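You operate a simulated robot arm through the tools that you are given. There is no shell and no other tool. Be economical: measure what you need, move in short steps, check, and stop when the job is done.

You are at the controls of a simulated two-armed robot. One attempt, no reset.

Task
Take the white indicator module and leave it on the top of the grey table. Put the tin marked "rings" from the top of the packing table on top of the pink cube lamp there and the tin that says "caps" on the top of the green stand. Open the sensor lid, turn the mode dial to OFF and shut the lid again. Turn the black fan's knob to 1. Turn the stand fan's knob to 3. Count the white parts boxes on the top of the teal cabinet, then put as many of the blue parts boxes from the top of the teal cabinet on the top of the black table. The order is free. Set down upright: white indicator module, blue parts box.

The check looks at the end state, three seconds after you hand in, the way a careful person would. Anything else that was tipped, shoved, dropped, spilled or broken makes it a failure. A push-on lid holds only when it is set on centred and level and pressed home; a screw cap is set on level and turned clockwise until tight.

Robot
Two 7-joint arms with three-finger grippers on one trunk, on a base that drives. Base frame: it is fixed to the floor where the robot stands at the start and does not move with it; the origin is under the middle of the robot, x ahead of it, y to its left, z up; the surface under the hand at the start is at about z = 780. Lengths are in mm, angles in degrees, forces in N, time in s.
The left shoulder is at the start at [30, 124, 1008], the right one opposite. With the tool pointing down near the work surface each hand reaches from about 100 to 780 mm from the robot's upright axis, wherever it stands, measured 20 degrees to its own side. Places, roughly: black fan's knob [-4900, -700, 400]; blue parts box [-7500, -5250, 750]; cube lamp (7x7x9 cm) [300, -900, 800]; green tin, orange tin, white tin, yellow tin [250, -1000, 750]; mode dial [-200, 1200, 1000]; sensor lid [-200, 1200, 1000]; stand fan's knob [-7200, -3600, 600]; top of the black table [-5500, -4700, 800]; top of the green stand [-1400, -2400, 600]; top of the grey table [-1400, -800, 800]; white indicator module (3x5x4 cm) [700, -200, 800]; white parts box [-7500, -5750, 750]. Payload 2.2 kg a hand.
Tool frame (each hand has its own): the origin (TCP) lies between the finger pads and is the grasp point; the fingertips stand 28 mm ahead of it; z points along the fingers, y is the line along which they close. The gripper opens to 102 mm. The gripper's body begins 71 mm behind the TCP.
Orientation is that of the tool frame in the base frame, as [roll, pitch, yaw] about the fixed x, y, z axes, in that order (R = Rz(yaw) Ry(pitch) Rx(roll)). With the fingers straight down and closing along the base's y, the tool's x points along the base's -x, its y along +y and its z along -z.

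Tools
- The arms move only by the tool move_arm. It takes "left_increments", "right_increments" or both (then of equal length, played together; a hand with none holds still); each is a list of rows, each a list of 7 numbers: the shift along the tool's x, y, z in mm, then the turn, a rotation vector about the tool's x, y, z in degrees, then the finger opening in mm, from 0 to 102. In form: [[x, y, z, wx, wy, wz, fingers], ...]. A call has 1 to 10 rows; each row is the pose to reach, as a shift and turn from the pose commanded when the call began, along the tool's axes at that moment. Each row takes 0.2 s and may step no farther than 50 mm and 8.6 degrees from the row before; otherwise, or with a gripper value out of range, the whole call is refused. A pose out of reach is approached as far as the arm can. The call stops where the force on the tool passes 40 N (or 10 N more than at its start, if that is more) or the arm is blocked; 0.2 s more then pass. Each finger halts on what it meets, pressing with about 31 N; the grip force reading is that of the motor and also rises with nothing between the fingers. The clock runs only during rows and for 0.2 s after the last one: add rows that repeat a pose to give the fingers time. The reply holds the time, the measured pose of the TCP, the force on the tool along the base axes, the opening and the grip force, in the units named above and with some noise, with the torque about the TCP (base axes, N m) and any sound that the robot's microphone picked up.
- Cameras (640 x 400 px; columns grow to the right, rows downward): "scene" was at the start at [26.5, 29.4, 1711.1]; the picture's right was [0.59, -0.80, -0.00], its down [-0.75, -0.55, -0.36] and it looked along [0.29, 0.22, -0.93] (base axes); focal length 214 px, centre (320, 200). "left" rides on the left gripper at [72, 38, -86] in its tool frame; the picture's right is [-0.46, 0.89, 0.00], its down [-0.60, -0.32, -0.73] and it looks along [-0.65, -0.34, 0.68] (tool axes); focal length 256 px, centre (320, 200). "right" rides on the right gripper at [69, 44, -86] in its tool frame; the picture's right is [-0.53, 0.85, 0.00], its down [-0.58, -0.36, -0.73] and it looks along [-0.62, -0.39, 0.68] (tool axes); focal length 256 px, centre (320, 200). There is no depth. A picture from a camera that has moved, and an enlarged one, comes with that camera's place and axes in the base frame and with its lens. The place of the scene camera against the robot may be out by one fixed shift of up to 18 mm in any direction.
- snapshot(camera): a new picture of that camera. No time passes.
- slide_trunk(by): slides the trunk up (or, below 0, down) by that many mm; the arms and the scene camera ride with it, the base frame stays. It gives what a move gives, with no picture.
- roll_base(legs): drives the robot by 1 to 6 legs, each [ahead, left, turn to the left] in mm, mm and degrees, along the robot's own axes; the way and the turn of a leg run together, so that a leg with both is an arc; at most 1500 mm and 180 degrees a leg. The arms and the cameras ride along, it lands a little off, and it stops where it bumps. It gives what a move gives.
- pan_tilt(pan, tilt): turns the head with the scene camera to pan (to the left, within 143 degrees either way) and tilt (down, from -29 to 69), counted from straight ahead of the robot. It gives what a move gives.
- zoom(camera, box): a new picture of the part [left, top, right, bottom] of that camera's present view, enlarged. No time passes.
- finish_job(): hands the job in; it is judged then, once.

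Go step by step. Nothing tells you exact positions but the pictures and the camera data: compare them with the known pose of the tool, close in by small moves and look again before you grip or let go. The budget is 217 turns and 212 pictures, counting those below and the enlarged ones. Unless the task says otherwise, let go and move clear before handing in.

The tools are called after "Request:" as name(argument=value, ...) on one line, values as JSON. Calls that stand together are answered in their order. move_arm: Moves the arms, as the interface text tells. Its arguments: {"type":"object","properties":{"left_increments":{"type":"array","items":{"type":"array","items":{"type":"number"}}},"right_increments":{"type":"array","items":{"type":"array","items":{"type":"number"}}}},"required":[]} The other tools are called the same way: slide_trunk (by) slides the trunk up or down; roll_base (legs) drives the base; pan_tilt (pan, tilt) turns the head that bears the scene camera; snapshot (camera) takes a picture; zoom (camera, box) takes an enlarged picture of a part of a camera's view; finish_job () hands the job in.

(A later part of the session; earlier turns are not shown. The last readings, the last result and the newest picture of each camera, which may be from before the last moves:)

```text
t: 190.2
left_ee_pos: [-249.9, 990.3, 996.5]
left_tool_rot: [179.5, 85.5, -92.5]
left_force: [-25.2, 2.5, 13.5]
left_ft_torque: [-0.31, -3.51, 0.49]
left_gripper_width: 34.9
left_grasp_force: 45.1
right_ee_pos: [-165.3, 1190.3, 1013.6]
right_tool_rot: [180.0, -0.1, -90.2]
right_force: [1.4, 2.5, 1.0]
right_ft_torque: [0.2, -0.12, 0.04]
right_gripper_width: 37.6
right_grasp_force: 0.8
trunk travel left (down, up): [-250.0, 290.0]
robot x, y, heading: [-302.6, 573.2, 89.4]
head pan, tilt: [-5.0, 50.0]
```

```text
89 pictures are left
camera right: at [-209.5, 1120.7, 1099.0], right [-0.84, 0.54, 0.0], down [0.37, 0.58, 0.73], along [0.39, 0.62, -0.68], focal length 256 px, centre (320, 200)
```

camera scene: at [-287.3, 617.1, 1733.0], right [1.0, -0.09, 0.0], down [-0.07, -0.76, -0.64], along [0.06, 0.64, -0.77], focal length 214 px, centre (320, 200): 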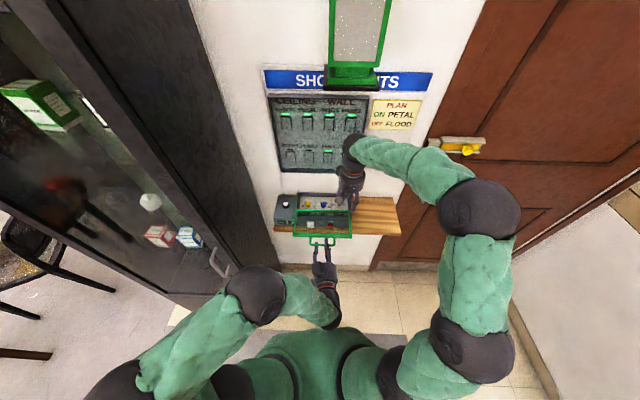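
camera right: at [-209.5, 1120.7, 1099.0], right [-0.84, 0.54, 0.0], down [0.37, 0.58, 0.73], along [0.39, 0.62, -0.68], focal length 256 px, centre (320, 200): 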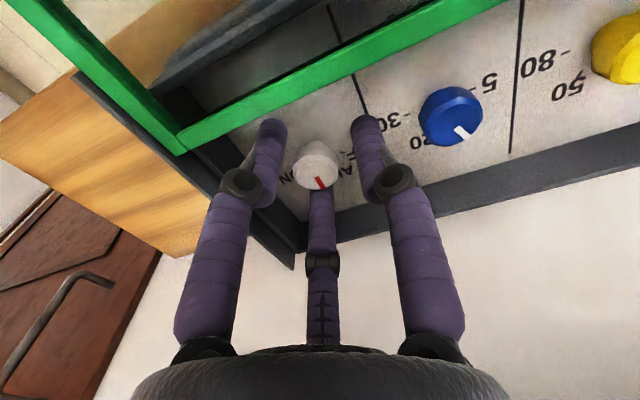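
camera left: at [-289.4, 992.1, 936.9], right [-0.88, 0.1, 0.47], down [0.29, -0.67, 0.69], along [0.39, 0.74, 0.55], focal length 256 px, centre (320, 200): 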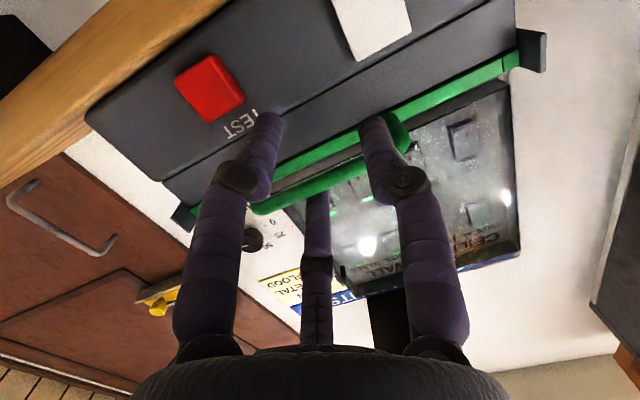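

Request:
move_arm(right_increments=[[0, 0, -1, 0, 0, 0, 30], [0, 0, -1, 0, 0, 0, 22], [0, 0, -1, 0, 0, 0, 15], [0, 0, -1, 0, 0, 0, 15]])

Request:
snapshot(camera="right")

```text
t: 191.2
left_ee_pos: [-250.2, 991.6, 998.9]
left_tool_rot: [179.7, 85.6, -92.4]
left_force: [-28.3, 4.2, 19.3]
left_ft_torque: [-0.23, -3.51, 0.07]
left_gripper_width: 35.1
left_grasp_force: 45.0
right_ee_pos: [-164.2, 1192.6, 1013.2]
right_tool_rot: [-180.0, 0.0, -90.2]
right_force: [7.8, 23.7, -3.5]
right_ft_torque: [0.65, -0.04, 0.09]
right_gripper_width: 31.2
right_grasp_force: 12.9
trunk travel left (down, up): [-250.0, 290.0]
robot x, y, heading: [-300.3, 571.9, 89.6]
head pan, tilt: [-5.0, 50.0]
```

```text
88 pictures are left
camera right: at [-208.2, 1123.5, 1099.2], right [-0.84, 0.54, 0.0], down [0.37, 0.57, 0.73], along [0.39, 0.62, -0.68], focal length 256 px, centre (320, 200)
```

right: 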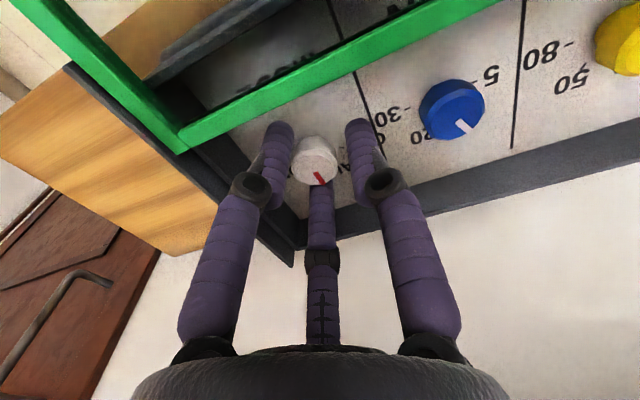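

The third finger meets the knob first, so I shift 6 mm toward the wall and close again.

Request:
move_arm(right_increments=[[0, 0, 0, 0, 0, 0, 36], [-6, 1, 0, 0, 0, 0, 36], [-6, 1, 0, 0, 0, 0, 28], [-6, 1, 0, 0, 0, 0, 20], [-6, 1, 0, 0, 0, 0, 15]])

Request:
snapshot(camera="right")

```text
t: 192.4
left_ee_pos: [-250.4, 989.6, 997.2]
left_tool_rot: [179.3, 85.7, -92.8]
left_force: [-24.3, 2.5, 16.0]
left_ft_torque: [-0.28, -3.48, 0.68]
left_gripper_width: 35.1
left_grasp_force: 44.5
right_ee_pos: [-166.2, 1195.6, 1013.5]
right_tool_rot: [-180.0, -0.2, -90.2]
right_force: [1.2, 1.7, -4.7]
right_ft_torque: [0.03, 0.01, 0.02]
right_gripper_width: 28.6
right_grasp_force: 10.2
trunk travel left (down, up): [-250.0, 290.0]
robot x, y, heading: [-304.0, 570.7, 89.7]
head pan, tilt: [-5.0, 50.0]
```

```text
87 pictures are left
camera right: at [-210.0, 1126.2, 1099.0], right [-0.84, 0.54, 0.0], down [0.37, 0.58, 0.73], along [0.39, 0.61, -0.68], focal length 256 px, centre (320, 200)
```

right: 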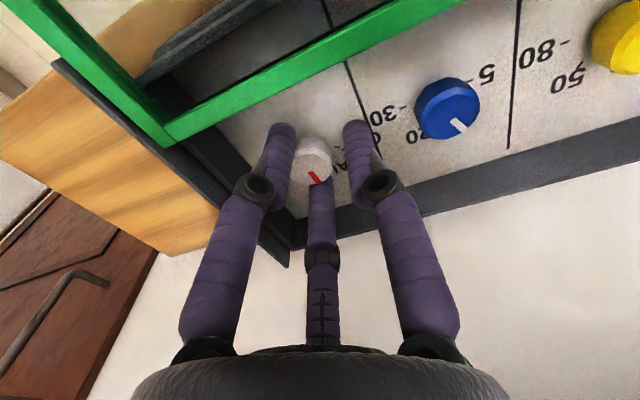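

Request:
move_arm(right_increments=[[0.1, 1.2, 0, 0, 0, -8.5, 12], [0.4, 2.3, 0, 0, 0, -17, 12], [0.8, 3.4, 0, 0, 0, -25.5, 12], [1.4, 4.5, 0, 0, 0, -34, 12], [2.1, 5.4, 0, 0, 0, -42.5, 12], [3, 6.2, 0, 0, 0, -51, 12], [3.9, 6.9, 0, 0, 0, -59.5, 12], [5, 7.4, 0, 0, 0, -68, 12], [6.1, 7.8, 0, 0, 0, -76.5, 12], [7.3, 8, 0, 0, 0, -85, 12]])

Request:
snapshot(camera="right")

Request:
zoom(camera="scene", box=[300, 180, 360, 230])

```text
t: 193.6
left_ee_pos: [-250.3, 988.5, 998.7]
left_tool_rot: [-177.5, 85.6, -89.3]
left_force: [-8.6, 2.0, 0.8]
left_ft_torque: [-0.33, -2.93, -0.12]
left_gripper_width: 34.7
left_grasp_force: 45.5
right_ee_pos: [-168.1, 1188.7, 1011.1]
right_tool_rot: [179.6, -0.7, -50.2]
right_force: [4.2, -12.8, 8.9]
right_ft_torque: [-0.48, 0.03, -0.13]
right_gripper_width: 28.8
right_grasp_force: 12.2
trunk travel left (down, up): [-250.0, 290.0]
robot x, y, heading: [-302.2, 572.2, 89.8]
head pan, tilt: [-5.0, 50.0]
stopped in row 5 (left hand): the force on the tool passed its limit at 41 N (the readings are from after the stop); the commanded pose is now the measured one
```

```text
86 pictures are left
camera right: at [-157.7, 1108.1, 1099.5], right [-0.99, -0.13, 0.0], down [-0.09, 0.69, 0.72], along [-0.09, 0.72, -0.69], focal length 256 px, centre (320, 200)
```

right: 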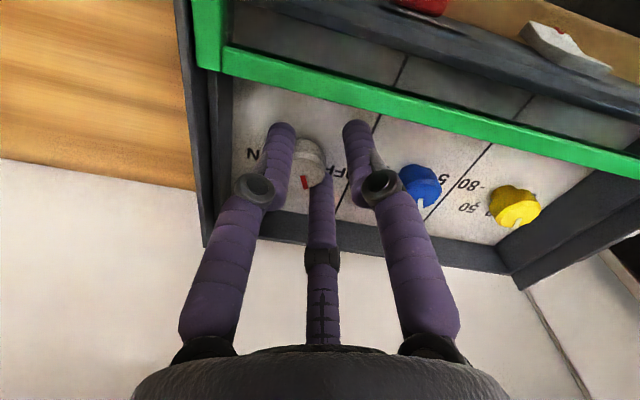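

```text
8.00 times, centred on (330, 205) of scene
camera zoom: at [-284.6, 612.8, 1733.1], right [1.0, -0.09, 0.0], down [-0.07, -0.76, -0.64], along [0.06, 0.64, -0.77], focal length 1716 px, centre (240, 160)
```

zoom: 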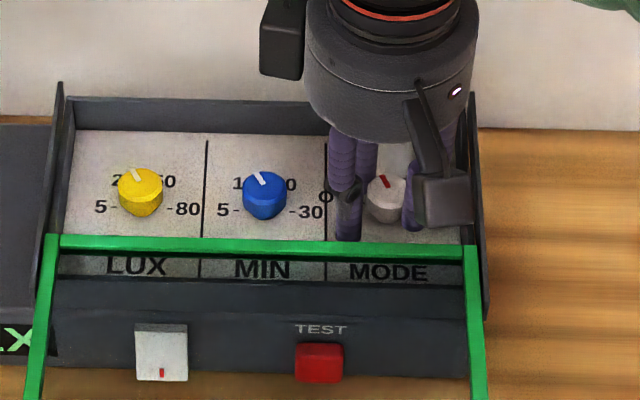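

Request:
move_arm(left_increments=[[0, 0, 0, 0, 0, 0, 45], [0, 0, 0, 0, 0, 0, 58]])

Request:
move_arm(right_increments=[[0, 0, 0, 0, 0, -8.5, 12], [0, 0, 0, 0, 0, -17, 12], [0, 0, 0, 0, 0, -25.5, 12], [0, 0, 0, 0, 0, -34, 12], [0, 0, 0, 0, 0, -42.5, 12], [0, 0, 0, 0, 0, -51, 12]])

Request:
snapshot(camera="right")

Request:
zoom(camera="scene", box=[300, 180, 360, 230])

```text
t: 194.2
left_ee_pos: [-248.0, 986.7, 995.6]
left_tool_rot: [177.0, 85.5, -95.2]
left_force: [0.7, -0.3, -0.5]
left_ft_torque: [0.0, -0.04, 0.03]
left_gripper_width: 57.7
left_grasp_force: 0.0
right_ee_pos: [-167.9, 1188.3, 1011.6]
right_tool_rot: [179.7, -0.5, -50.1]
right_force: [-0.4, -14.9, 8.8]
right_ft_torque: [-0.43, -0.06, -0.14]
right_gripper_width: 28.4
right_grasp_force: 12.6
trunk travel left (down, up): [-250.0, 290.0]
robot x, y, heading: [-303.8, 570.1, 89.7]
head pan, tilt: [-5.0, 50.0]
```

```text
t: 195.4
left_ee_pos: [-246.3, 988.5, 997.4]
left_tool_rot: [177.9, 85.5, -94.4]
left_force: [0.0, -0.7, 0.2]
left_ft_torque: [-0.01, 0.0, -0.04]
left_gripper_width: 58.1
left_grasp_force: 0.1
right_ee_pos: [-160.0, 1188.9, 1012.0]
right_tool_rot: [179.0, -0.7, -7.9]
right_force: [12.3, -8.6, 3.0]
right_ft_torque: [-0.45, -0.32, -0.18]
right_gripper_width: 29.4
right_grasp_force: 12.3
trunk travel left (down, up): [-250.0, 290.0]
robot x, y, heading: [-297.1, 567.9, 89.6]
head pan, tilt: [-5.0, 50.0]
stopped in row 6 (right hand): the force on the tool passed its limit at 41 N (the readings are from after the stop); the commanded pose is now the measured one
```

```text
84 pictures are left
camera right: at [-99.0, 1136.4, 1099.2], right [-0.65, -0.76, 0.01], down [-0.53, 0.46, 0.72], along [-0.55, 0.46, -0.7], focal length 256 px, centre (320, 200)
```

right: 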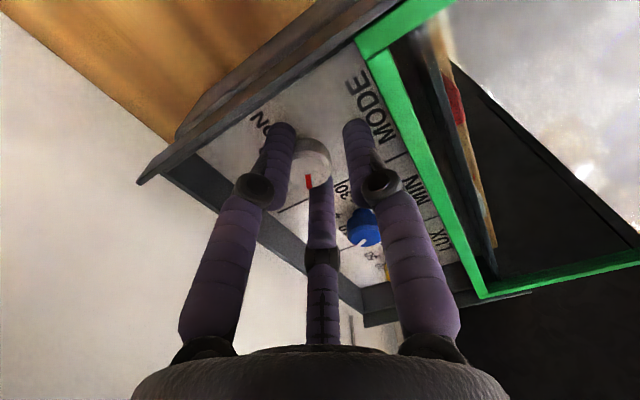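

```text
8.00 times, centred on (330, 205) of scene
camera zoom: at [-282.8, 614.0, 1733.1], right [1.0, -0.09, 0.0], down [-0.07, -0.76, -0.64], along [0.06, 0.64, -0.77], focal length 1716 px, centre (240, 160)
```

zoom: 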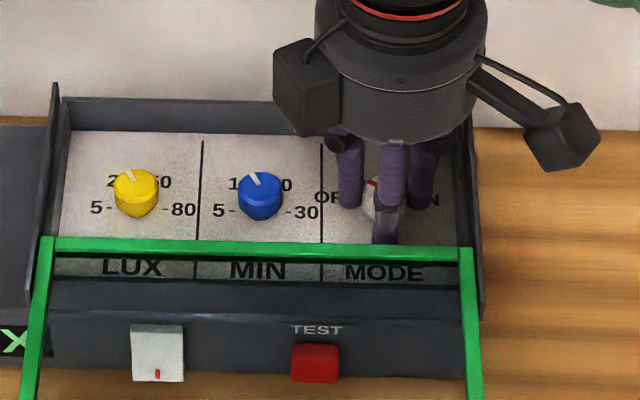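

Request:
move_arm(right_increments=[[0, 0, 0, 0, 0, 0, 40], [0, 0, -20, 0, 0, 0, 44], [0, 0, -60, 0, 0, 0, 44]])

Request:
zoom(camera="scene", box=[310, 185, 350, 225])

Request:
snapshot(camera="right")

```text
t: 196.2
left_ee_pos: [-247.7, 988.1, 995.9]
left_tool_rot: [177.4, 85.5, -94.7]
left_force: [-0.1, -0.6, 0.3]
left_ft_torque: [-0.01, -0.02, 0.01]
left_gripper_width: 58.1
left_grasp_force: 0.1
right_ee_pos: [-164.4, 1190.9, 1070.2]
right_tool_rot: [179.0, -0.5, -7.8]
right_force: [-0.9, 0.1, -0.6]
right_ft_torque: [-0.01, -0.01, -0.01]
right_gripper_width: 44.1
right_grasp_force: 0.1
trunk travel left (down, up): [-250.0, 290.0]
robot x, y, heading: [-302.4, 575.8, 89.8]
head pan, tilt: [-5.0, 50.0]
```

```text
10.00 times, centred on (330, 205) of scene
camera zoom: at [-282.7, 614.5, 1733.1], right [1.0, -0.09, 0.0], down [-0.07, -0.76, -0.64], along [0.06, 0.64, -0.77], focal length 2145 px, centre (220, 150)
```

zoom: 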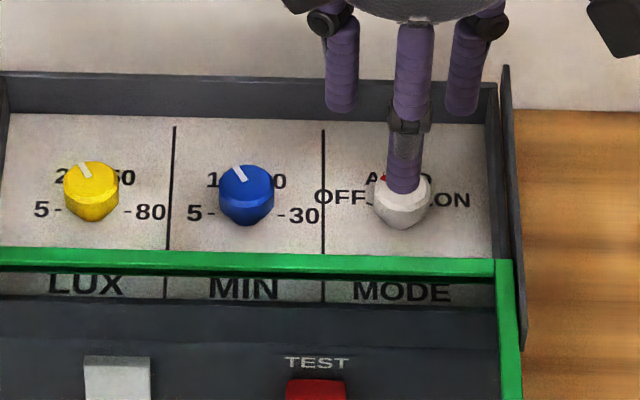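

```text
81 pictures are left
camera right: at [-102.0, 1138.9, 1157.3], right [-0.64, -0.77, 0.01], down [-0.53, 0.45, 0.72], along [-0.56, 0.46, -0.69], focal length 256 px, centre (320, 200)
```

right: 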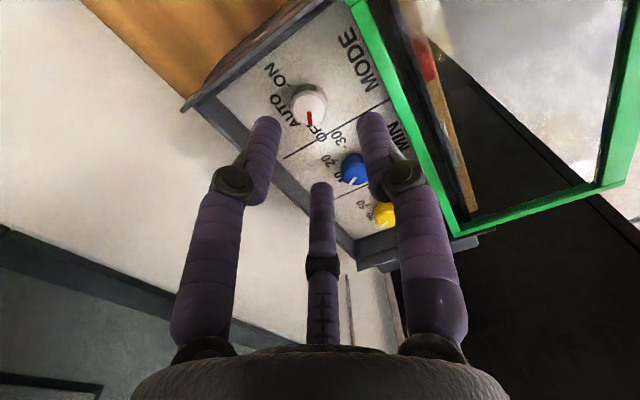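

Request:
zoom(camera="right", box=[240, 50, 370, 150])

```text
4.00 times, centred on (305, 100) of right
camera zoom: at [-102.0, 1138.9, 1157.3], right [-0.64, -0.77, 0.01], down [-0.53, 0.45, 0.72], along [-0.56, 0.46, -0.69], focal length 1024 px, centre (380, 600)
```

zoom: 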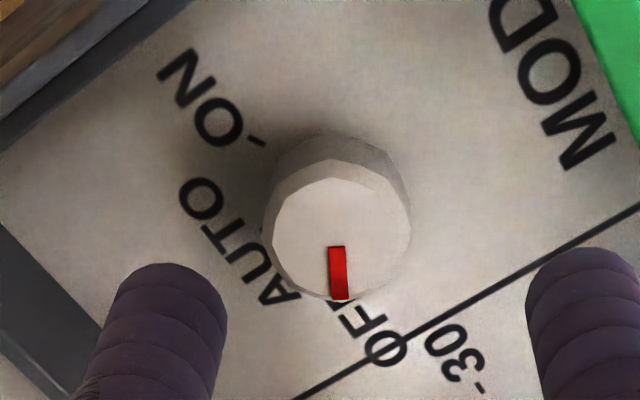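

The pointer now lies about 60° left of AUTO, which seems to be at the OFF tick. I clear the right hand to verify.

Request:
move_arm(right_increments=[[0, 0, -40, 0, 0, 8.2, 44], [10, 10, -60, 0, 0, 16.4, 44], [20, 30, -60, 0, 0, 24.6, 44], [30, 50, -60, 0, 0, 32.8, 44], [40, 75, -60, 0, 0, 41, 44], [50, 100, -60, 0, 0, 49.2, 44], [60, 125, -60, 0, 0, 57.4, 44], [70, 150, -60, 0, 0, 65.6, 44], [80, 170, -60, 0, 0, 73.8, 44], [87, 190, -60, 0, 0, 82, 44]])

Request:
zoom(camera="scene", box=[310, 185, 350, 225])

Request:
snapshot(camera="right")

```text
t: 198.4
left_ee_pos: [-248.1, 988.6, 996.7]
left_tool_rot: [177.1, 85.5, -94.9]
left_force: [-0.5, 0.0, 0.1]
left_ft_torque: [0.01, 0.03, -0.03]
left_gripper_width: 57.9
left_grasp_force: 0.1
right_ee_pos: [-105.0, 992.4, 1134.0]
right_tool_rot: [-179.7, -0.9, -89.9]
right_force: [-0.2, -0.3, -0.4]
right_ft_torque: [-0.02, -0.04, -0.01]
right_gripper_width: 44.1
right_grasp_force: 0.0
trunk travel left (down, up): [-250.0, 290.0]
robot x, y, heading: [-301.4, 570.2, 89.5]
head pan, tilt: [-5.0, 50.0]
```

```text
10.00 times, centred on (330, 205) of scene
camera zoom: at [-282.3, 614.3, 1733.0], right [1.0, -0.09, 0.0], down [-0.07, -0.76, -0.64], along [0.06, 0.64, -0.77], focal length 2145 px, centre (220, 150)
```

zoom: 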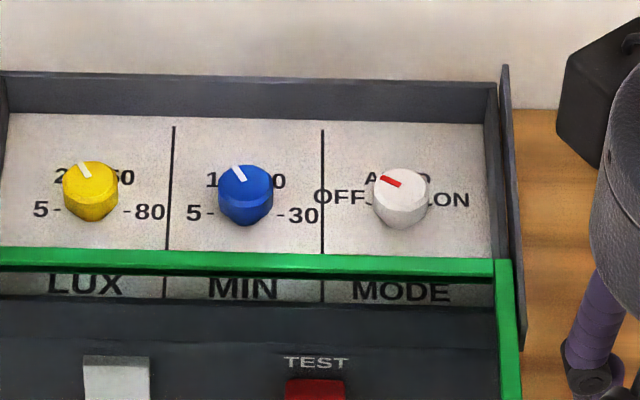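

```text
78 pictures are left
camera right: at [-149.0, 923.4, 1221.1], right [-0.85, 0.53, -0.01], down [0.36, 0.59, 0.72], along [0.39, 0.61, -0.69], focal length 256 px, centre (320, 200)
```

right: 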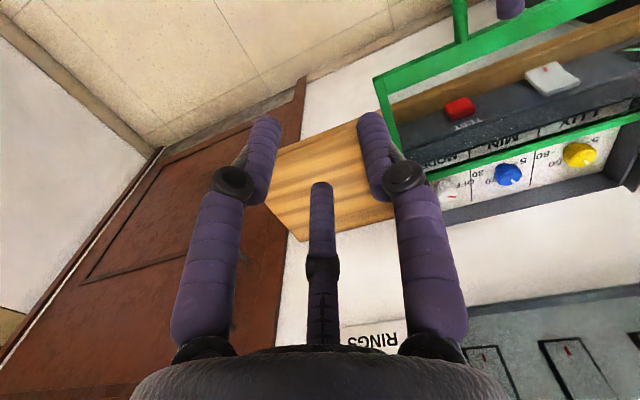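

The pointer sits on OFF. Now I shut the lid: withdraw the left fingers, close them, and push the bar back home with the fingertips.

Request:
move_arm(left_increments=[[0, 0, -18, 0, 0, 0, 58], [2, 0, -36, 0, 0, 0, 58], [2, 0, -36, 0, 0, 0, 30], [-8, 0, -36, 0, 0, 0, 8], [-8, 0, -36, 0, 0, 0, 8]])

Request:
zoom(camera="left", box=[200, 50, 440, 210])

Request:
zoom(camera="scene", box=[270, 180, 370, 260])

```text
t: 199.6
left_ee_pos: [-248.4, 956.3, 1006.5]
left_tool_rot: [176.9, 85.4, -95.3]
left_force: [0.7, -0.6, -0.6]
left_ft_torque: [-0.01, -0.01, 0.0]
left_gripper_width: 8.3
left_grasp_force: 0.0
right_ee_pos: [-105.6, 993.5, 1134.7]
right_tool_rot: [-179.7, -1.1, -89.7]
right_force: [0.6, 0.5, 0.7]
right_ft_torque: [0.01, 0.0, 0.0]
right_gripper_width: 43.7
right_grasp_force: 0.1
trunk travel left (down, up): [-250.0, 290.0]
robot x, y, heading: [-296.3, 575.8, 89.6]
head pan, tilt: [-5.0, 50.0]
```

```text
2.50 times, centred on (320, 130) of left
camera zoom: at [-289.6, 865.1, 940.8], right [-0.88, 0.07, 0.47], down [0.29, -0.69, 0.66], along [0.37, 0.72, 0.59], focal length 640 px, centre (320, 375)
```

zoom: 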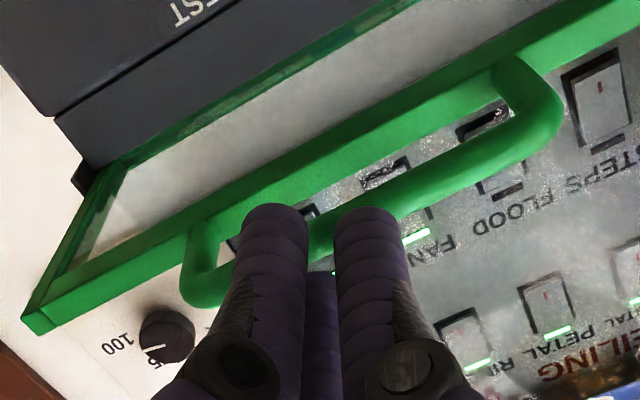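

```text
5.00 times, centred on (320, 220) of scene
camera zoom: at [-282.2, 615.4, 1733.0], right [1.0, -0.09, 0.0], down [-0.07, -0.76, -0.64], along [0.06, 0.64, -0.77], focal length 1072 px, centre (320, 100)
```

zoom: 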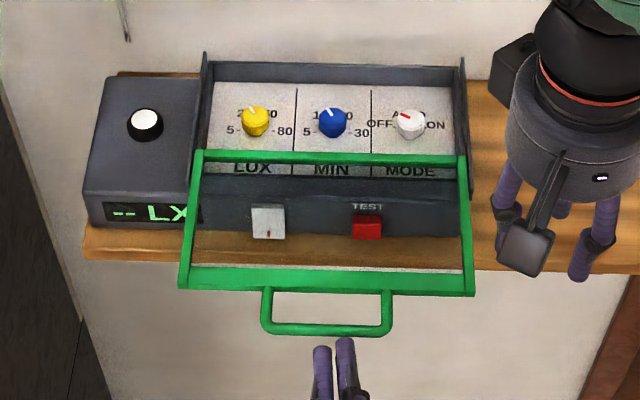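

Request:
move_arm(left_increments=[[-1.2, 0, 12, 0, 0, 0, 8], [-2.2, 0, 24, 0, 0, 0, 8], [-3.2, 0, 36, 0, 0, 0, 8], [-4.1, 0, 48, 0, 0, 0, 8], [-5, 0, 60, 0, 0, 0, 8], [-6, 0, 72, 0, 0, 0, 8], [-7, 0, 84, 0, 0, 0, 8], [-7.8, 0, 96, 0, 0, 0, 8], [-8.8, 0, 108, 0, 0, 0, 8], [-9.6, 0, 118, 0, 0, 0, 8]])

Request:
zoom(camera="scene", box=[270, 180, 370, 260])

```text
t: 201.8
left_ee_pos: [-242.7, 1071.7, 1007.9]
left_tool_rot: [177.3, 85.4, -94.8]
left_force: [-0.9, -5.8, 1.4]
left_ft_torque: [0.06, -0.11, -0.02]
left_gripper_width: 7.8
left_grasp_force: 0.1
right_ee_pos: [-105.2, 992.1, 1135.4]
right_tool_rot: [-179.6, -1.1, -89.8]
right_force: [-0.3, 0.1, 0.0]
right_ft_torque: [0.01, -0.01, 0.0]
right_gripper_width: 43.7
right_grasp_force: 0.1
trunk travel left (down, up): [-250.0, 290.0]
robot x, y, heading: [-299.9, 575.0, 89.7]
head pan, tilt: [-5.0, 50.0]
```

```text
5.00 times, centred on (320, 220) of scene
camera zoom: at [-282.5, 613.9, 1733.1], right [1.0, -0.09, 0.0], down [-0.07, -0.76, -0.64], along [0.06, 0.64, -0.77], focal length 1072 px, centre (320, 100)
```

zoom: 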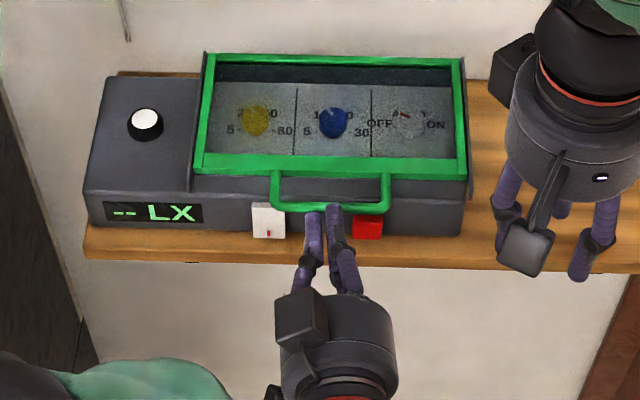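

Request:
move_arm(left_increments=[[0, 0, 2, 0, 0, 0, 8], [0, 0, 4, 0, 0, 0, 8], [0, 0, 6, 0, 0, 0, 8], [0, 0, 8, 0, 0, 0, 8]])

Request:
zoom(camera="scene", box=[270, 180, 370, 260])

```text
t: 202.7
left_ee_pos: [-244.6, 1072.4, 1006.5]
left_tool_rot: [175.3, 85.5, -97.2]
left_force: [-2.0, -23.4, 10.0]
left_ft_torque: [0.32, 0.04, -0.23]
left_gripper_width: 9.0
left_grasp_force: 0.4
right_ee_pos: [-106.2, 988.0, 1135.1]
right_tool_rot: [-179.5, -0.9, -89.7]
right_force: [0.3, -0.8, 0.4]
right_ft_torque: [0.0, -0.01, -0.01]
right_gripper_width: 44.2
right_grasp_force: 0.1
trunk travel left (down, up): [-250.0, 290.0]
robot x, y, heading: [-301.7, 569.2, 89.9]
head pan, tilt: [-5.0, 50.0]
stopped in row 4 (left hand): the force on the tool passed its limit at 43 N (the readings are from after the stop); the commanded pose is now the measured one
```

```text
5.00 times, centred on (320, 220) of scene
camera zoom: at [-283.9, 609.2, 1733.3], right [1.0, -0.09, 0.0], down [-0.07, -0.76, -0.65], along [0.06, 0.64, -0.76], focal length 1072 px, centre (320, 100)
```

zoom: 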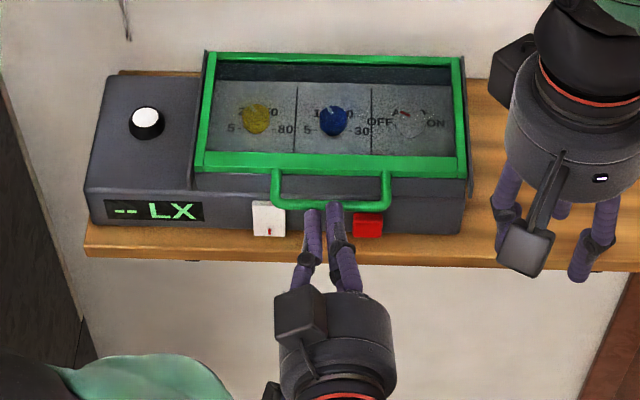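

The lid is shut with the dial on OFF. I withdraw both hands and restore the left hand to pointing down.

Request:
move_arm(left_increments=[[0, 0, -40, 0, 0, 0, 20], [0, 0, -80, 0, 0, 0, 40], [-10, 0, -100, 0, 8.5, 0, 40], [-20, 0, -110, 0, 17, 0, 40], [-35, 0, -120, 0, 25.5, 0, 40], [-50, 0, -130, 0, 34, 0, 40], [-65, 0, -140, 0, 42.5, 0, 40], [-80, 0, -150, 0, 51, 0, 40], [-90, 0, -160, 0, 59.5, 0, 40], [-100, 0, -170, 0, 68, 0, 40]], right_increments=[[0, 0, 0, 0, 0, 0, 44], [0, 0, 0, 0, 0, 0, 44], [20, 0, 0, 0, 0, 0, 44], [40, 0, 0, 0, 0, 0, 44], [60, 0, 0, 0, 0, 0, 44], [80, 0, 0, 0, 0, 0, 44], [100, 0, 0, 0, 0, 0, 44], [110, 0, 0, 0, 0, 0, 44], [120, 0, 0, 0, 0, 0, 44], [130, 0, 0, 0, 0, 0, 44]])

Request:
move_arm(left_increments=[[0, 0, 0, 0, 8.5, 0, 40], [0, 0, 0, 0, 17, 0, 40]])

Request:
roll_base(legs=[[-330, 0, 0]])

Request:
pan_tilt(pan=90, tilt=25)

Request:
snapshot(camera="scene")

```text
t: 204.9
left_ee_pos: [-252.4, 915.0, 1118.2]
left_tool_rot: [179.7, 17.2, -92.4]
left_force: [0.3, 0.9, -0.1]
left_ft_torque: [0.02, 0.02, -0.02]
left_gripper_width: 39.9
left_grasp_force: 0.1
right_ee_pos: [-104.1, 863.0, 1135.8]
right_tool_rot: [-179.7, -1.1, -89.8]
right_force: [-0.2, 0.1, 0.0]
right_ft_torque: [0.01, 0.0, -0.01]
right_gripper_width: 43.9
right_grasp_force: 0.1
trunk travel left (down, up): [-250.0, 290.0]
robot x, y, heading: [-301.2, 569.2, 89.5]
head pan, tilt: [-5.0, 50.0]
```

```text
t: 205.5
left_ee_pos: [-250.9, 915.5, 1118.4]
left_tool_rot: [179.7, 0.2, -92.2]
left_force: [-0.1, -0.7, 0.6]
left_ft_torque: [-0.03, -0.02, 0.01]
left_gripper_width: 40.2
left_grasp_force: 0.0
right_ee_pos: [-104.5, 862.8, 1135.5]
right_tool_rot: [-179.7, -1.0, -89.7]
right_force: [-0.1, -0.4, 0.0]
right_ft_torque: [-0.02, -0.01, -0.03]
right_gripper_width: 43.9
right_grasp_force: 0.1
trunk travel left (down, up): [-250.0, 290.0]
robot x, y, heading: [-298.8, 570.4, 89.6]
head pan, tilt: [-5.0, 50.0]
```

```text
t: 207.7
left_ee_pos: [-255.5, 589.3, 1118.2]
left_tool_rot: [179.7, 0.4, -91.9]
left_force: [0.4, 0.2, 0.1]
left_ft_torque: [0.02, -0.01, -0.03]
left_gripper_width: 40.0
left_grasp_force: 0.1
right_ee_pos: [-108.1, 538.9, 1135.4]
right_tool_rot: [-179.6, -1.0, -89.4]
right_force: [-0.2, -1.0, 0.3]
right_ft_torque: [0.0, 0.01, 0.02]
right_gripper_width: 43.7
right_grasp_force: 0.0
trunk travel left (down, up): [-250.0, 290.0]
robot x, y, heading: [-301.7, 245.7, 89.7]
head pan, tilt: [-5.0, 50.0]
```

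```text
t: 209.4
left_ee_pos: [-255.5, 590.0, 1117.0]
left_tool_rot: [179.6, 0.4, -91.9]
left_force: [0.2, 0.7, -0.4]
left_ft_torque: [0.01, -0.01, 0.01]
left_gripper_width: 39.8
left_grasp_force: 0.0
right_ee_pos: [-107.6, 537.7, 1135.0]
right_tool_rot: [-179.7, -1.1, -89.5]
right_force: [0.4, 0.1, -0.5]
right_ft_torque: [0.03, -0.01, -0.02]
right_gripper_width: 44.0
right_grasp_force: 0.1
trunk travel left (down, up): [-250.0, 290.0]
robot x, y, heading: [-304.0, 243.2, 90.1]
head pan, tilt: [90.0, 25.0]
```

```text
73 pictures are left
camera scene: at [-382.5, 212.1, 1770.5], right [0.0, 1.0, 0.0], down [0.42, 0.0, -0.91], along [-0.91, 0.0, -0.42], focal length 214 px, centre (320, 200)
```

scene: 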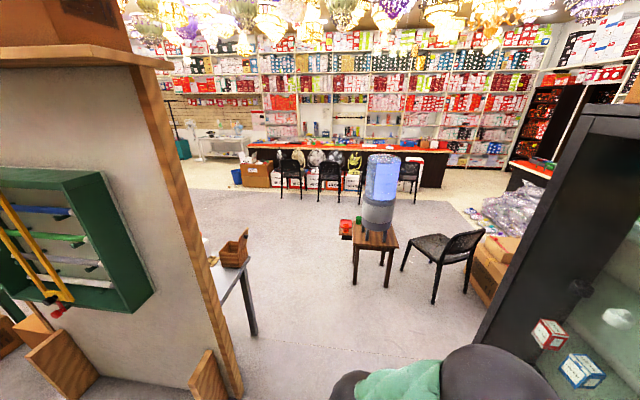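

I drive west past the stool toward the fan counter.

Request:
roll_base(legs=[[0, 1060, 0], [-215, 0, 0], [0, 1250, 0], [-100, 0, 0], [0, 0, 90], [1000, 0, 0]])

Request:
pan_tilt(pan=20, tilt=30)

Request:
snapshot(camera="scene")

```text
t: 231.2
left_ee_pos: [-3945.7, -16.3, 1118.2]
left_tool_rot: [179.6, 0.3, -3.6]
left_force: [0.2, -0.3, -0.3]
left_ft_torque: [-0.02, -0.03, 0.02]
left_gripper_width: 40.0
left_grasp_force: 0.0
right_ee_pos: [-3890.0, 128.4, 1135.0]
right_tool_rot: [-179.8, -1.2, -1.3]
right_force: [0.3, -1.2, -0.3]
right_ft_torque: [0.0, 0.02, -0.04]
right_gripper_width: 44.0
right_grasp_force: 0.0
trunk travel left (down, up): [-250.0, 290.0]
robot x, y, heading: [-3601.6, -73.4, 177.9]
head pan, tilt: [90.0, 25.0]
```

```text
t: 232.7
left_ee_pos: [-3944.1, -16.5, 1117.5]
left_tool_rot: [179.8, 0.4, -3.7]
left_force: [0.2, -0.6, 0.7]
left_ft_torque: [0.02, 0.01, -0.01]
left_gripper_width: 40.2
left_grasp_force: 0.0
right_ee_pos: [-3887.7, 128.4, 1135.6]
right_tool_rot: [-179.7, -1.0, -1.2]
right_force: [-0.6, -0.1, -0.2]
right_ft_torque: [0.0, 0.01, 0.01]
right_gripper_width: 44.2
right_grasp_force: 0.2
trunk travel left (down, up): [-250.0, 290.0]
robot x, y, heading: [-3603.0, -77.5, 178.3]
head pan, tilt: [20.0, 30.0]
```

```text
72 pictures are left
camera scene: at [-3646.5, -106.8, 1762.5], right [-0.31, 0.95, 0.0], down [0.47, 0.16, -0.87], along [-0.82, -0.27, -0.5], focal length 214 px, centre (320, 200)
```

scene: 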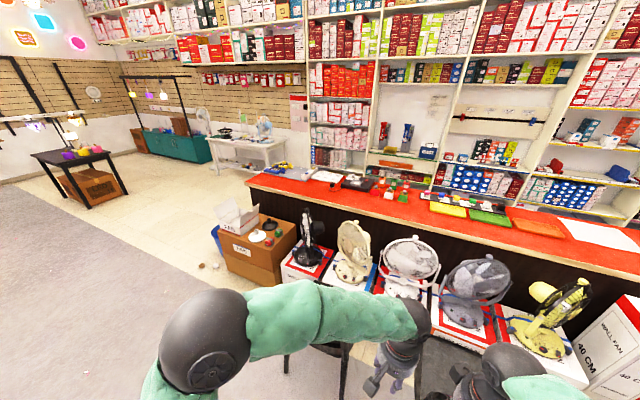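

Request:
zoom(camera="scene", box=[210, 190, 370, 310])

Request:
pan_tilt(pan=15, tilt=55)

Request:
snapshot(camera="scene")

```text
3.33 times, centred on (290, 250) of scene
camera zoom: at [-3646.5, -106.8, 1762.5], right [-0.31, 0.95, 0.0], down [0.47, 0.16, -0.87], along [-0.82, -0.27, -0.5], focal length 715 px, centre (420, 33)
```

zoom: 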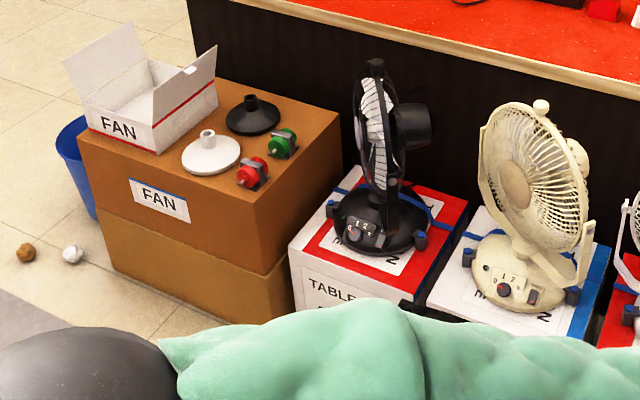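

```text
t: 233.5
left_ee_pos: [-3944.0, -16.3, 1118.1]
left_tool_rot: [179.7, 0.4, -3.7]
left_force: [-0.5, -0.3, -0.2]
left_ft_torque: [0.01, -0.02, 0.0]
left_gripper_width: 39.8
left_grasp_force: 0.1
right_ee_pos: [-3888.7, 129.3, 1137.2]
right_tool_rot: [-179.6, -1.0, -1.2]
right_force: [0.7, 0.4, 0.0]
right_ft_torque: [-0.02, 0.02, -0.01]
right_gripper_width: 44.0
right_grasp_force: 0.0
trunk travel left (down, up): [-250.0, 290.0]
robot x, y, heading: [-3604.0, -73.5, 178.2]
head pan, tilt: [15.0, 55.0]
```

```text
70 pictures are left
camera scene: at [-3630.8, -95.0, 1726.6], right [-0.23, 0.97, 0.0], down [0.8, 0.19, -0.57], along [-0.56, -0.13, -0.82], focal length 214 px, centre (320, 200)
```

scene: 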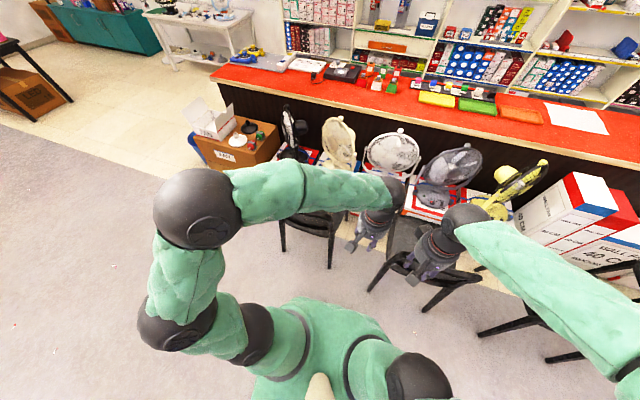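

The black fan stands at the counter with its knob near (-4853, -684, 400), chairs to its north. I raise the right hand and drive to the clear spot southeast of it.

Request:
move_arm(right_increments=[[0, 0, -50, 0, 0, 0, 44], [0, 0, -100, 0, 0, 0, 44], [30, 0, -140, 0, 0, 0, 44], [60, 0, -180, 0, 0, 0, 44]])

Request:
roll_base(legs=[[0, 830, 0], [620, 0, 0], [0, 0, -35]])

Request:
pan_tilt(pan=15, tilt=55)

Request:
snapshot(camera="scene")

```text
t: 234.5
left_ee_pos: [-3943.8, -16.4, 1118.0]
left_tool_rot: [179.7, 0.4, -3.7]
left_force: [0.2, 1.0, 0.1]
left_ft_torque: [0.01, 0.0, 0.01]
left_gripper_width: 40.3
left_grasp_force: 0.0
right_ee_pos: [-3834.5, 125.1, 1319.1]
right_tool_rot: [-179.6, -1.1, -1.2]
right_force: [0.1, 0.1, 0.5]
right_ft_torque: [-0.03, 0.0, -0.06]
right_gripper_width: 43.8
right_grasp_force: 0.1
trunk travel left (down, up): [-250.0, 290.0]
robot x, y, heading: [-3603.2, -73.8, 178.2]
head pan, tilt: [15.0, 55.0]
```

```text
t: 243.7
left_ee_pos: [-4474.8, -650.1, 1117.9]
left_tool_rot: [179.7, 0.4, -38.9]
left_force: [-0.3, -0.1, -0.4]
left_ft_torque: [-0.02, 0.0, 0.02]
left_gripper_width: 40.0
left_grasp_force: 0.1
right_ee_pos: [-4302.9, -599.0, 1318.2]
right_tool_rot: [-179.7, -1.1, -36.4]
right_force: [0.5, -0.1, -0.1]
right_ft_torque: [0.0, -0.04, -0.01]
right_gripper_width: 44.4
right_grasp_force: 0.0
trunk travel left (down, up): [-250.0, 290.0]
robot x, y, heading: [-4223.3, -894.5, 143.2]
head pan, tilt: [15.0, 55.0]
```

```text
t: 244.3
left_ee_pos: [-4474.9, -651.4, 1118.0]
left_tool_rot: [179.7, 0.4, -38.9]
left_force: [0.7, 0.7, 0.1]
left_ft_torque: [0.01, 0.0, 0.0]
left_gripper_width: 40.0
left_grasp_force: 0.1
right_ee_pos: [-4303.2, -599.3, 1319.2]
right_tool_rot: [-179.7, -1.1, -36.3]
right_force: [-0.5, 0.0, 0.9]
right_ft_torque: [-0.02, 0.02, -0.01]
right_gripper_width: 44.0
right_grasp_force: 0.1
trunk travel left (down, up): [-250.0, 290.0]
robot x, y, heading: [-4224.3, -896.9, 142.9]
head pan, tilt: [15.0, 55.0]
```

```text
69 pictures are left
camera scene: at [-4259.2, -890.3, 1726.5], right [0.37, 0.93, 0.0], down [0.76, -0.31, -0.57], along [-0.53, 0.21, -0.82], focal length 214 px, centre (320, 200)
```

scene: 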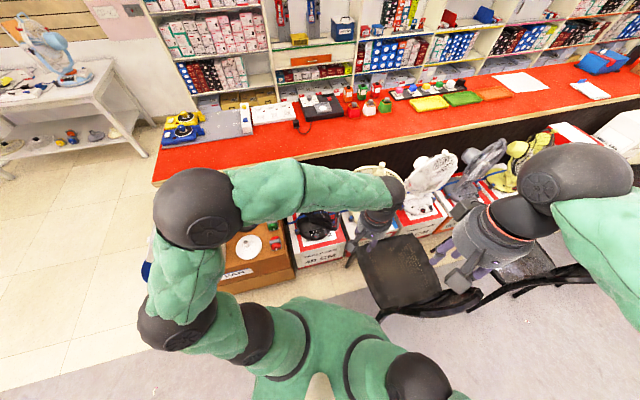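

Request:
slide_trunk(by=-245)

Request:
snapshot(camera="left")

```text
t: 246.8
left_ee_pos: [-4474.7, -651.2, 873.8]
left_tool_rot: [179.6, 0.4, -38.9]
left_force: [-0.1, -0.6, 0.7]
left_ft_torque: [-0.02, -0.01, -0.03]
left_gripper_width: 40.0
left_grasp_force: 0.2
right_ee_pos: [-4303.8, -599.9, 1074.3]
right_tool_rot: [-179.8, -1.1, -36.4]
right_force: [-0.6, -0.6, 0.7]
right_ft_torque: [0.01, -0.02, -0.05]
right_gripper_width: 43.7
right_grasp_force: 0.2
trunk travel left (down, up): [-5.0, 535.0]
robot x, y, heading: [-4227.5, -901.3, 142.9]
head pan, tilt: [15.0, 55.0]
```

```text
68 pictures are left
camera left: at [-4441.7, -726.5, 958.6], right [-0.92, -0.4, 0.01], down [-0.26, 0.63, 0.73], along [-0.3, 0.67, -0.68], focal length 256 px, centre (320, 200)
```

left: 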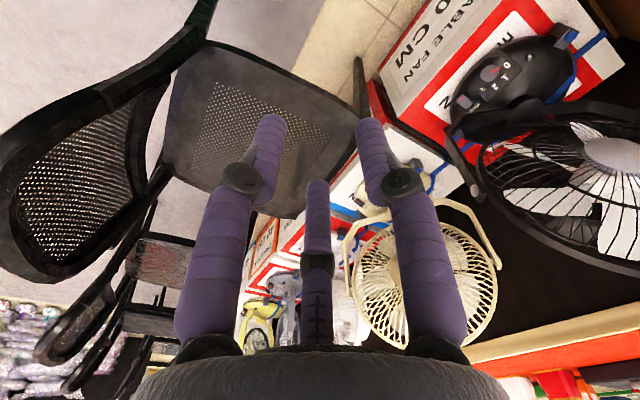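

Request:
zoom(camera="left", box=[400, 0, 640, 160])

```text
2.50 times, centred on (520, 80) of left
camera zoom: at [-4441.7, -726.5, 958.6], right [-0.92, -0.4, 0.01], down [-0.26, 0.63, 0.73], along [-0.3, 0.67, -0.68], focal length 640 px, centre (-180, 500)
```

zoom: 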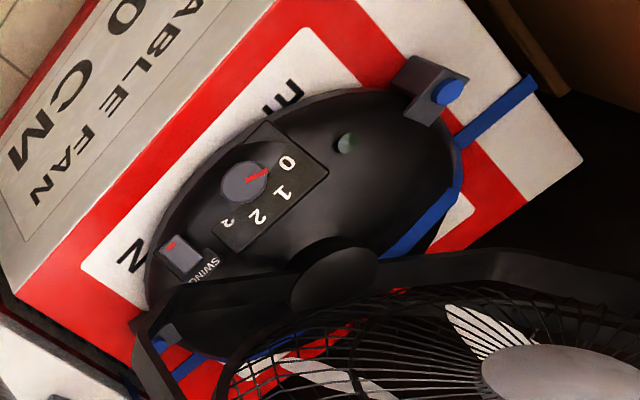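

The knob points at 0, and 1 is roughly 35–45° clockwise. I bring the left hand nearer with a tilted approach, passing south of the chair.

Request:
move_arm(left_increments=[[-21, 24, 25, 0, 0, -4, 60], [-43, 49, 50, 0, 0, -8, 60], [-64, 73, 75, 0, 0, -12, 60], [-86, 98, 100, 0, 0, -16, 60], [-108, 123, 125, 0, 0, -20, 60], [-129, 147, 150, 0, 0, -24, 60], [-150, 171, 174, 0, 0, -26, 60]])

Request:
move_arm(left_increments=[[0, 0, 0, 0, -8, 0, 60], [0, 0, 0, 0, -16, 0, 60], [0, 0, 0, 0, -24, 0, 60], [0, 0, 0, 0, -32, 0, 60], [0, 0, 0, 0, -35, 0, 60]])

Request:
snapshot(camera="left")

```text
t: 248.4
left_ee_pos: [-4702.0, -689.3, 696.6]
left_tool_rot: [180.0, 0.5, -12.8]
left_force: [-0.3, -0.8, -0.3]
left_ft_torque: [-0.03, -0.03, 0.01]
left_gripper_width: 60.1
left_grasp_force: 0.1
right_ee_pos: [-4304.1, -599.1, 1073.9]
right_tool_rot: [-179.7, -1.1, -36.4]
right_force: [0.6, 0.0, -0.3]
right_ft_torque: [0.0, -0.02, -0.02]
right_gripper_width: 43.9
right_grasp_force: 0.0
trunk travel left (down, up): [-5.0, 535.0]
robot x, y, heading: [-4226.2, -898.5, 142.8]
head pan, tilt: [15.0, 55.0]
```

```text
t: 249.6
left_ee_pos: [-4700.3, -691.1, 700.1]
left_tool_rot: [180.0, 35.7, -12.9]
left_force: [-0.9, -0.9, -0.1]
left_ft_torque: [-0.03, -0.01, -0.03]
left_gripper_width: 60.1
left_grasp_force: 0.0
right_ee_pos: [-4303.5, -599.1, 1074.1]
right_tool_rot: [-179.7, -1.2, -36.4]
right_force: [-0.2, 0.5, 0.5]
right_ft_torque: [0.01, 0.01, 0.01]
right_gripper_width: 44.2
right_grasp_force: 0.1
trunk travel left (down, up): [-5.0, 535.0]
robot x, y, heading: [-4230.3, -896.6, 142.8]
head pan, tilt: [15.0, 55.0]
```

```text
66 pictures are left
camera left: at [-4602.9, -751.6, 728.9], right [-0.57, -0.78, 0.27], down [0.01, 0.32, 0.95], along [-0.82, 0.54, -0.18], focal length 256 px, centre (320, 200)
```

left: 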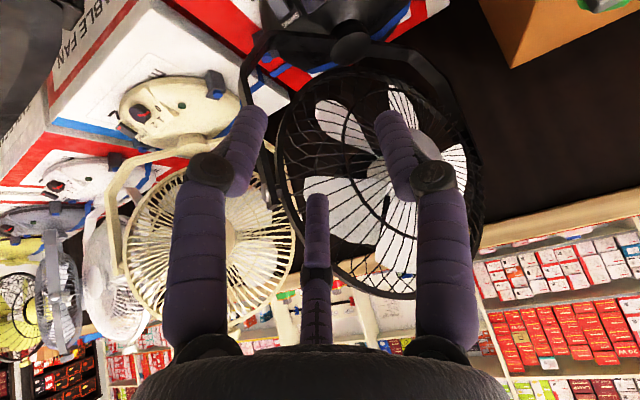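

Request:
move_arm(left_increments=[[9, 6, 37, 0, 0, 0, 70], [18, 11, 74, 0, 0, 0, 70], [27, 17, 111, 0, 0, 0, 70], [36, 22, 147, 0, 0, 0, 70]])

Request:
snapshot(camera="left")

```text
t: 250.6
left_ee_pos: [-4759.5, -700.8, 564.1]
left_tool_rot: [179.9, 35.5, -12.9]
left_force: [-0.6, 0.4, -0.7]
left_ft_torque: [0.0, -0.01, -0.02]
left_gripper_width: 70.0
left_grasp_force: 0.0
right_ee_pos: [-4303.0, -598.6, 1073.2]
right_tool_rot: [-179.7, -1.2, -36.4]
right_force: [-0.1, 0.3, 0.5]
right_ft_torque: [-0.03, 0.03, 0.03]
right_gripper_width: 43.9
right_grasp_force: 0.0
trunk travel left (down, up): [-5.0, 535.0]
robot x, y, heading: [-4228.0, -896.6, 142.8]
head pan, tilt: [15.0, 55.0]
```

```text
65 pictures are left
camera left: at [-4661.5, -762.7, 591.8], right [-0.57, -0.78, 0.27], down [0.01, 0.33, 0.95], along [-0.82, 0.54, -0.18], focal length 256 px, centre (320, 200)
```

left: 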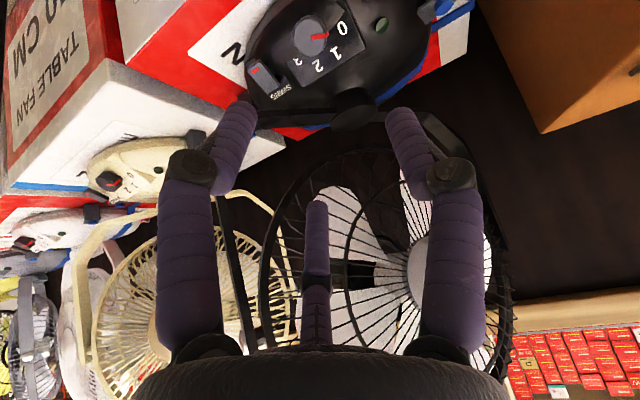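

Triangulated knob: about (-4890, -667, 368), nearly on the tool axis 238 mm ahead. I advance along it.

Request:
move_arm(left_increments=[[2, -1, 42, 0, 0, 0, 64], [3, -2, 84, 0, 0, 0, 64], [4, -3, 126, 0, 0, 0, 64], [5, -4, 160, 0, 0, 0, 64]])

Request:
snapshot(camera="left")

```text
t: 251.6
left_ee_pos: [-4843.4, -675.1, 428.8]
left_tool_rot: [179.8, 35.5, -12.9]
left_force: [-0.2, 0.2, 0.0]
left_ft_torque: [-0.01, 0.0, 0.02]
left_gripper_width: 63.5
left_grasp_force: 0.1
right_ee_pos: [-4304.0, -599.2, 1073.6]
right_tool_rot: [-179.8, -1.1, -36.4]
right_force: [0.3, -0.1, -1.0]
right_ft_torque: [-0.02, 0.02, 0.01]
right_gripper_width: 44.1
right_grasp_force: 0.3
trunk travel left (down, up): [-5.0, 535.0]
robot x, y, heading: [-4233.0, -897.2, 142.8]
head pan, tilt: [15.0, 55.0]
```

```text
64 pictures are left
camera left: at [-4745.1, -736.9, 455.6], right [-0.57, -0.78, 0.27], down [0.01, 0.33, 0.95], along [-0.82, 0.54, -0.18], focal length 256 px, centre (320, 200)
```

left: 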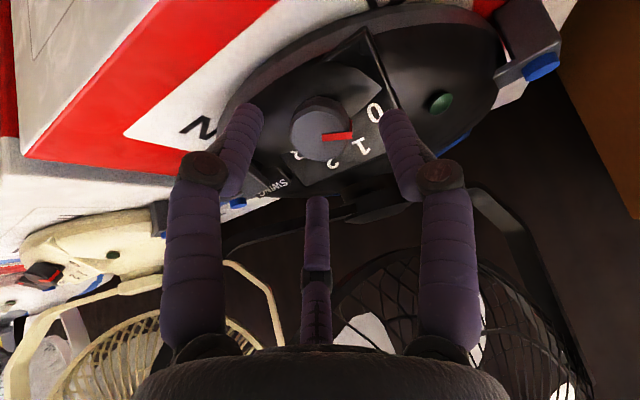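

Request:
move_arm(left_increments=[[-5, -3, 0, 0, 0, 0, 64], [-9, -5, 20, 0, 0, 0, 64], [-9, -5, 35, 0, 0, 0, 62], [-9, -5, 45, 0, 0, 0, 62]])

Request:
snapshot(camera="left")

```text
t: 252.4
left_ee_pos: [-4866.9, -665.7, 406.1]
left_tool_rot: [179.6, 35.6, -13.1]
left_force: [17.1, -9.9, 23.9]
left_ft_torque: [-0.4, 0.46, 0.43]
left_gripper_width: 85.1
left_grasp_force: 14.1
right_ee_pos: [-4301.1, -601.3, 1074.1]
right_tool_rot: [-179.7, -1.0, -36.4]
right_force: [0.0, -0.4, -0.3]
right_ft_torque: [0.01, -0.03, -0.01]
right_gripper_width: 44.0
right_grasp_force: 0.0
trunk travel left (down, up): [-5.0, 535.0]
robot x, y, heading: [-4224.8, -893.6, 143.0]
head pan, tilt: [15.0, 55.0]
stopped in row 4 (left hand): the force on the tool passed its limit at 49 N (the readings are from after the stop); the commanded pose is now the measured one
```

```text
63 pictures are left
camera left: at [-4769.5, -726.8, 435.0], right [-0.57, -0.78, 0.28], down [0.01, 0.33, 0.94], along [-0.82, 0.54, -0.18], focal length 256 px, centre (320, 200)
```

left: 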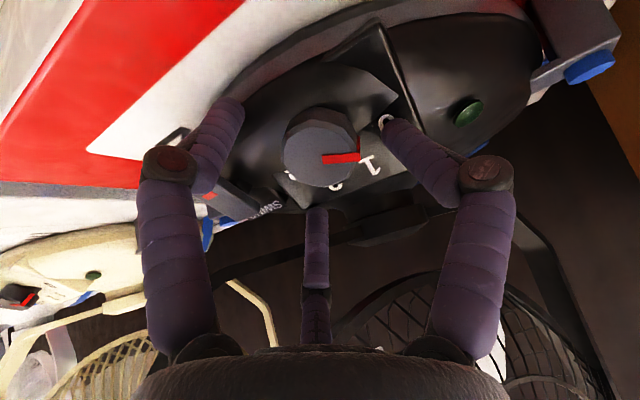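

The fingertips hit the fan's dome beside the knob. I back off, narrow the opening and try again.

Request:
move_arm(left_increments=[[0, 0, -12, 0, 0, 0, 70], [0, 0, -18, 0, 0, 0, 60], [0, 0, -18, 0, 0, 0, 50], [0, 0, -18, 0, 0, 0, 50]])

Request:
snapshot(camera="left")

```text
t: 253.4
left_ee_pos: [-4856.0, -666.5, 418.5]
left_tool_rot: [179.5, 35.4, -13.2]
left_force: [0.4, -0.8, -0.3]
left_ft_torque: [0.01, 0.0, 0.0]
left_gripper_width: 49.8
left_grasp_force: 0.2
right_ee_pos: [-4303.0, -600.7, 1073.0]
right_tool_rot: [-179.7, -1.0, -36.4]
right_force: [1.7, -1.1, 0.6]
right_ft_torque: [0.02, 0.02, 0.01]
right_gripper_width: 44.1
right_grasp_force: 0.1
trunk travel left (down, up): [-5.0, 535.0]
robot x, y, heading: [-4228.9, -898.5, 143.1]
head pan, tilt: [15.0, 55.0]
```

```text
62 pictures are left
camera left: at [-4758.6, -728.2, 446.9], right [-0.57, -0.78, 0.27], down [0.0, 0.33, 0.94], along [-0.82, 0.54, -0.18], focal length 256 px, centre (320, 200)
```

left: 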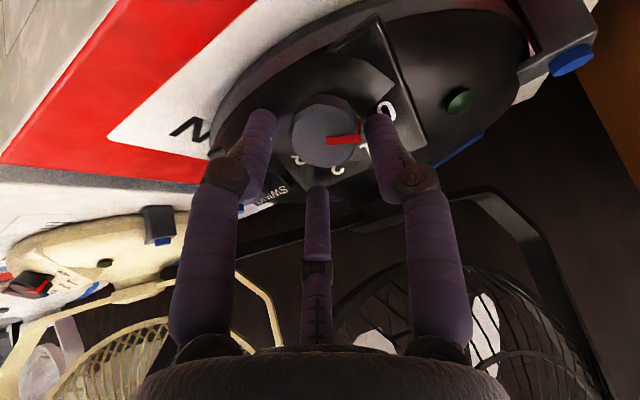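

Request:
move_arm(left_increments=[[0, 0, 6, 0, 0, 0, 48], [0, 0, 12, 0, 0, 0, 48], [0, 0, 17, 0, 0, 0, 48], [0, 0, 21, 0, 0, 0, 48]])

Request:
snapshot(camera="left")

```text
t: 254.1
left_ee_pos: [-4862.2, -665.8, 415.0]
left_tool_rot: [179.5, 35.7, -13.4]
left_force: [27.5, -13.9, 39.9]
left_ft_torque: [-0.94, 0.62, 0.41]
left_gripper_width: 41.2
left_grasp_force: 43.9
right_ee_pos: [-4298.8, -602.8, 1075.0]
right_tool_rot: [-179.8, -0.9, -36.4]
right_force: [0.1, 0.1, -0.2]
right_ft_torque: [0.02, 0.03, 0.01]
right_gripper_width: 43.8
right_grasp_force: 0.1
trunk travel left (down, up): [-5.0, 535.0]
robot x, y, heading: [-4225.4, -896.9, 143.1]
head pan, tilt: [15.0, 55.0]
stopped in row 3 (left hand): the force on the tool passed its limit at 56 N (the readings are from after the stop); the commanded pose is now the measured one
```

```text
61 pictures are left
camera left: at [-4764.3, -727.3, 441.5], right [-0.57, -0.78, 0.28], down [0.01, 0.33, 0.94], along [-0.82, 0.54, -0.18], focal length 256 px, centre (320, 200)
```

left: 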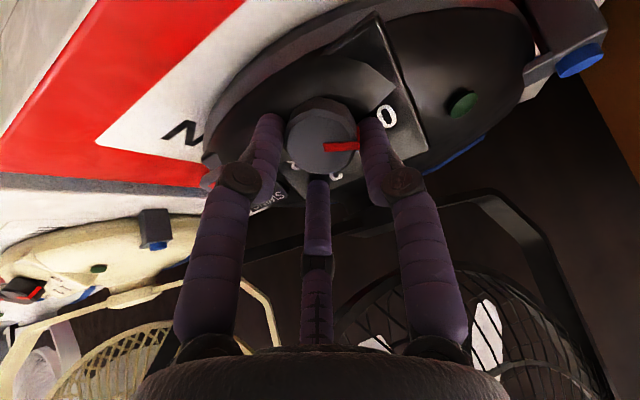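

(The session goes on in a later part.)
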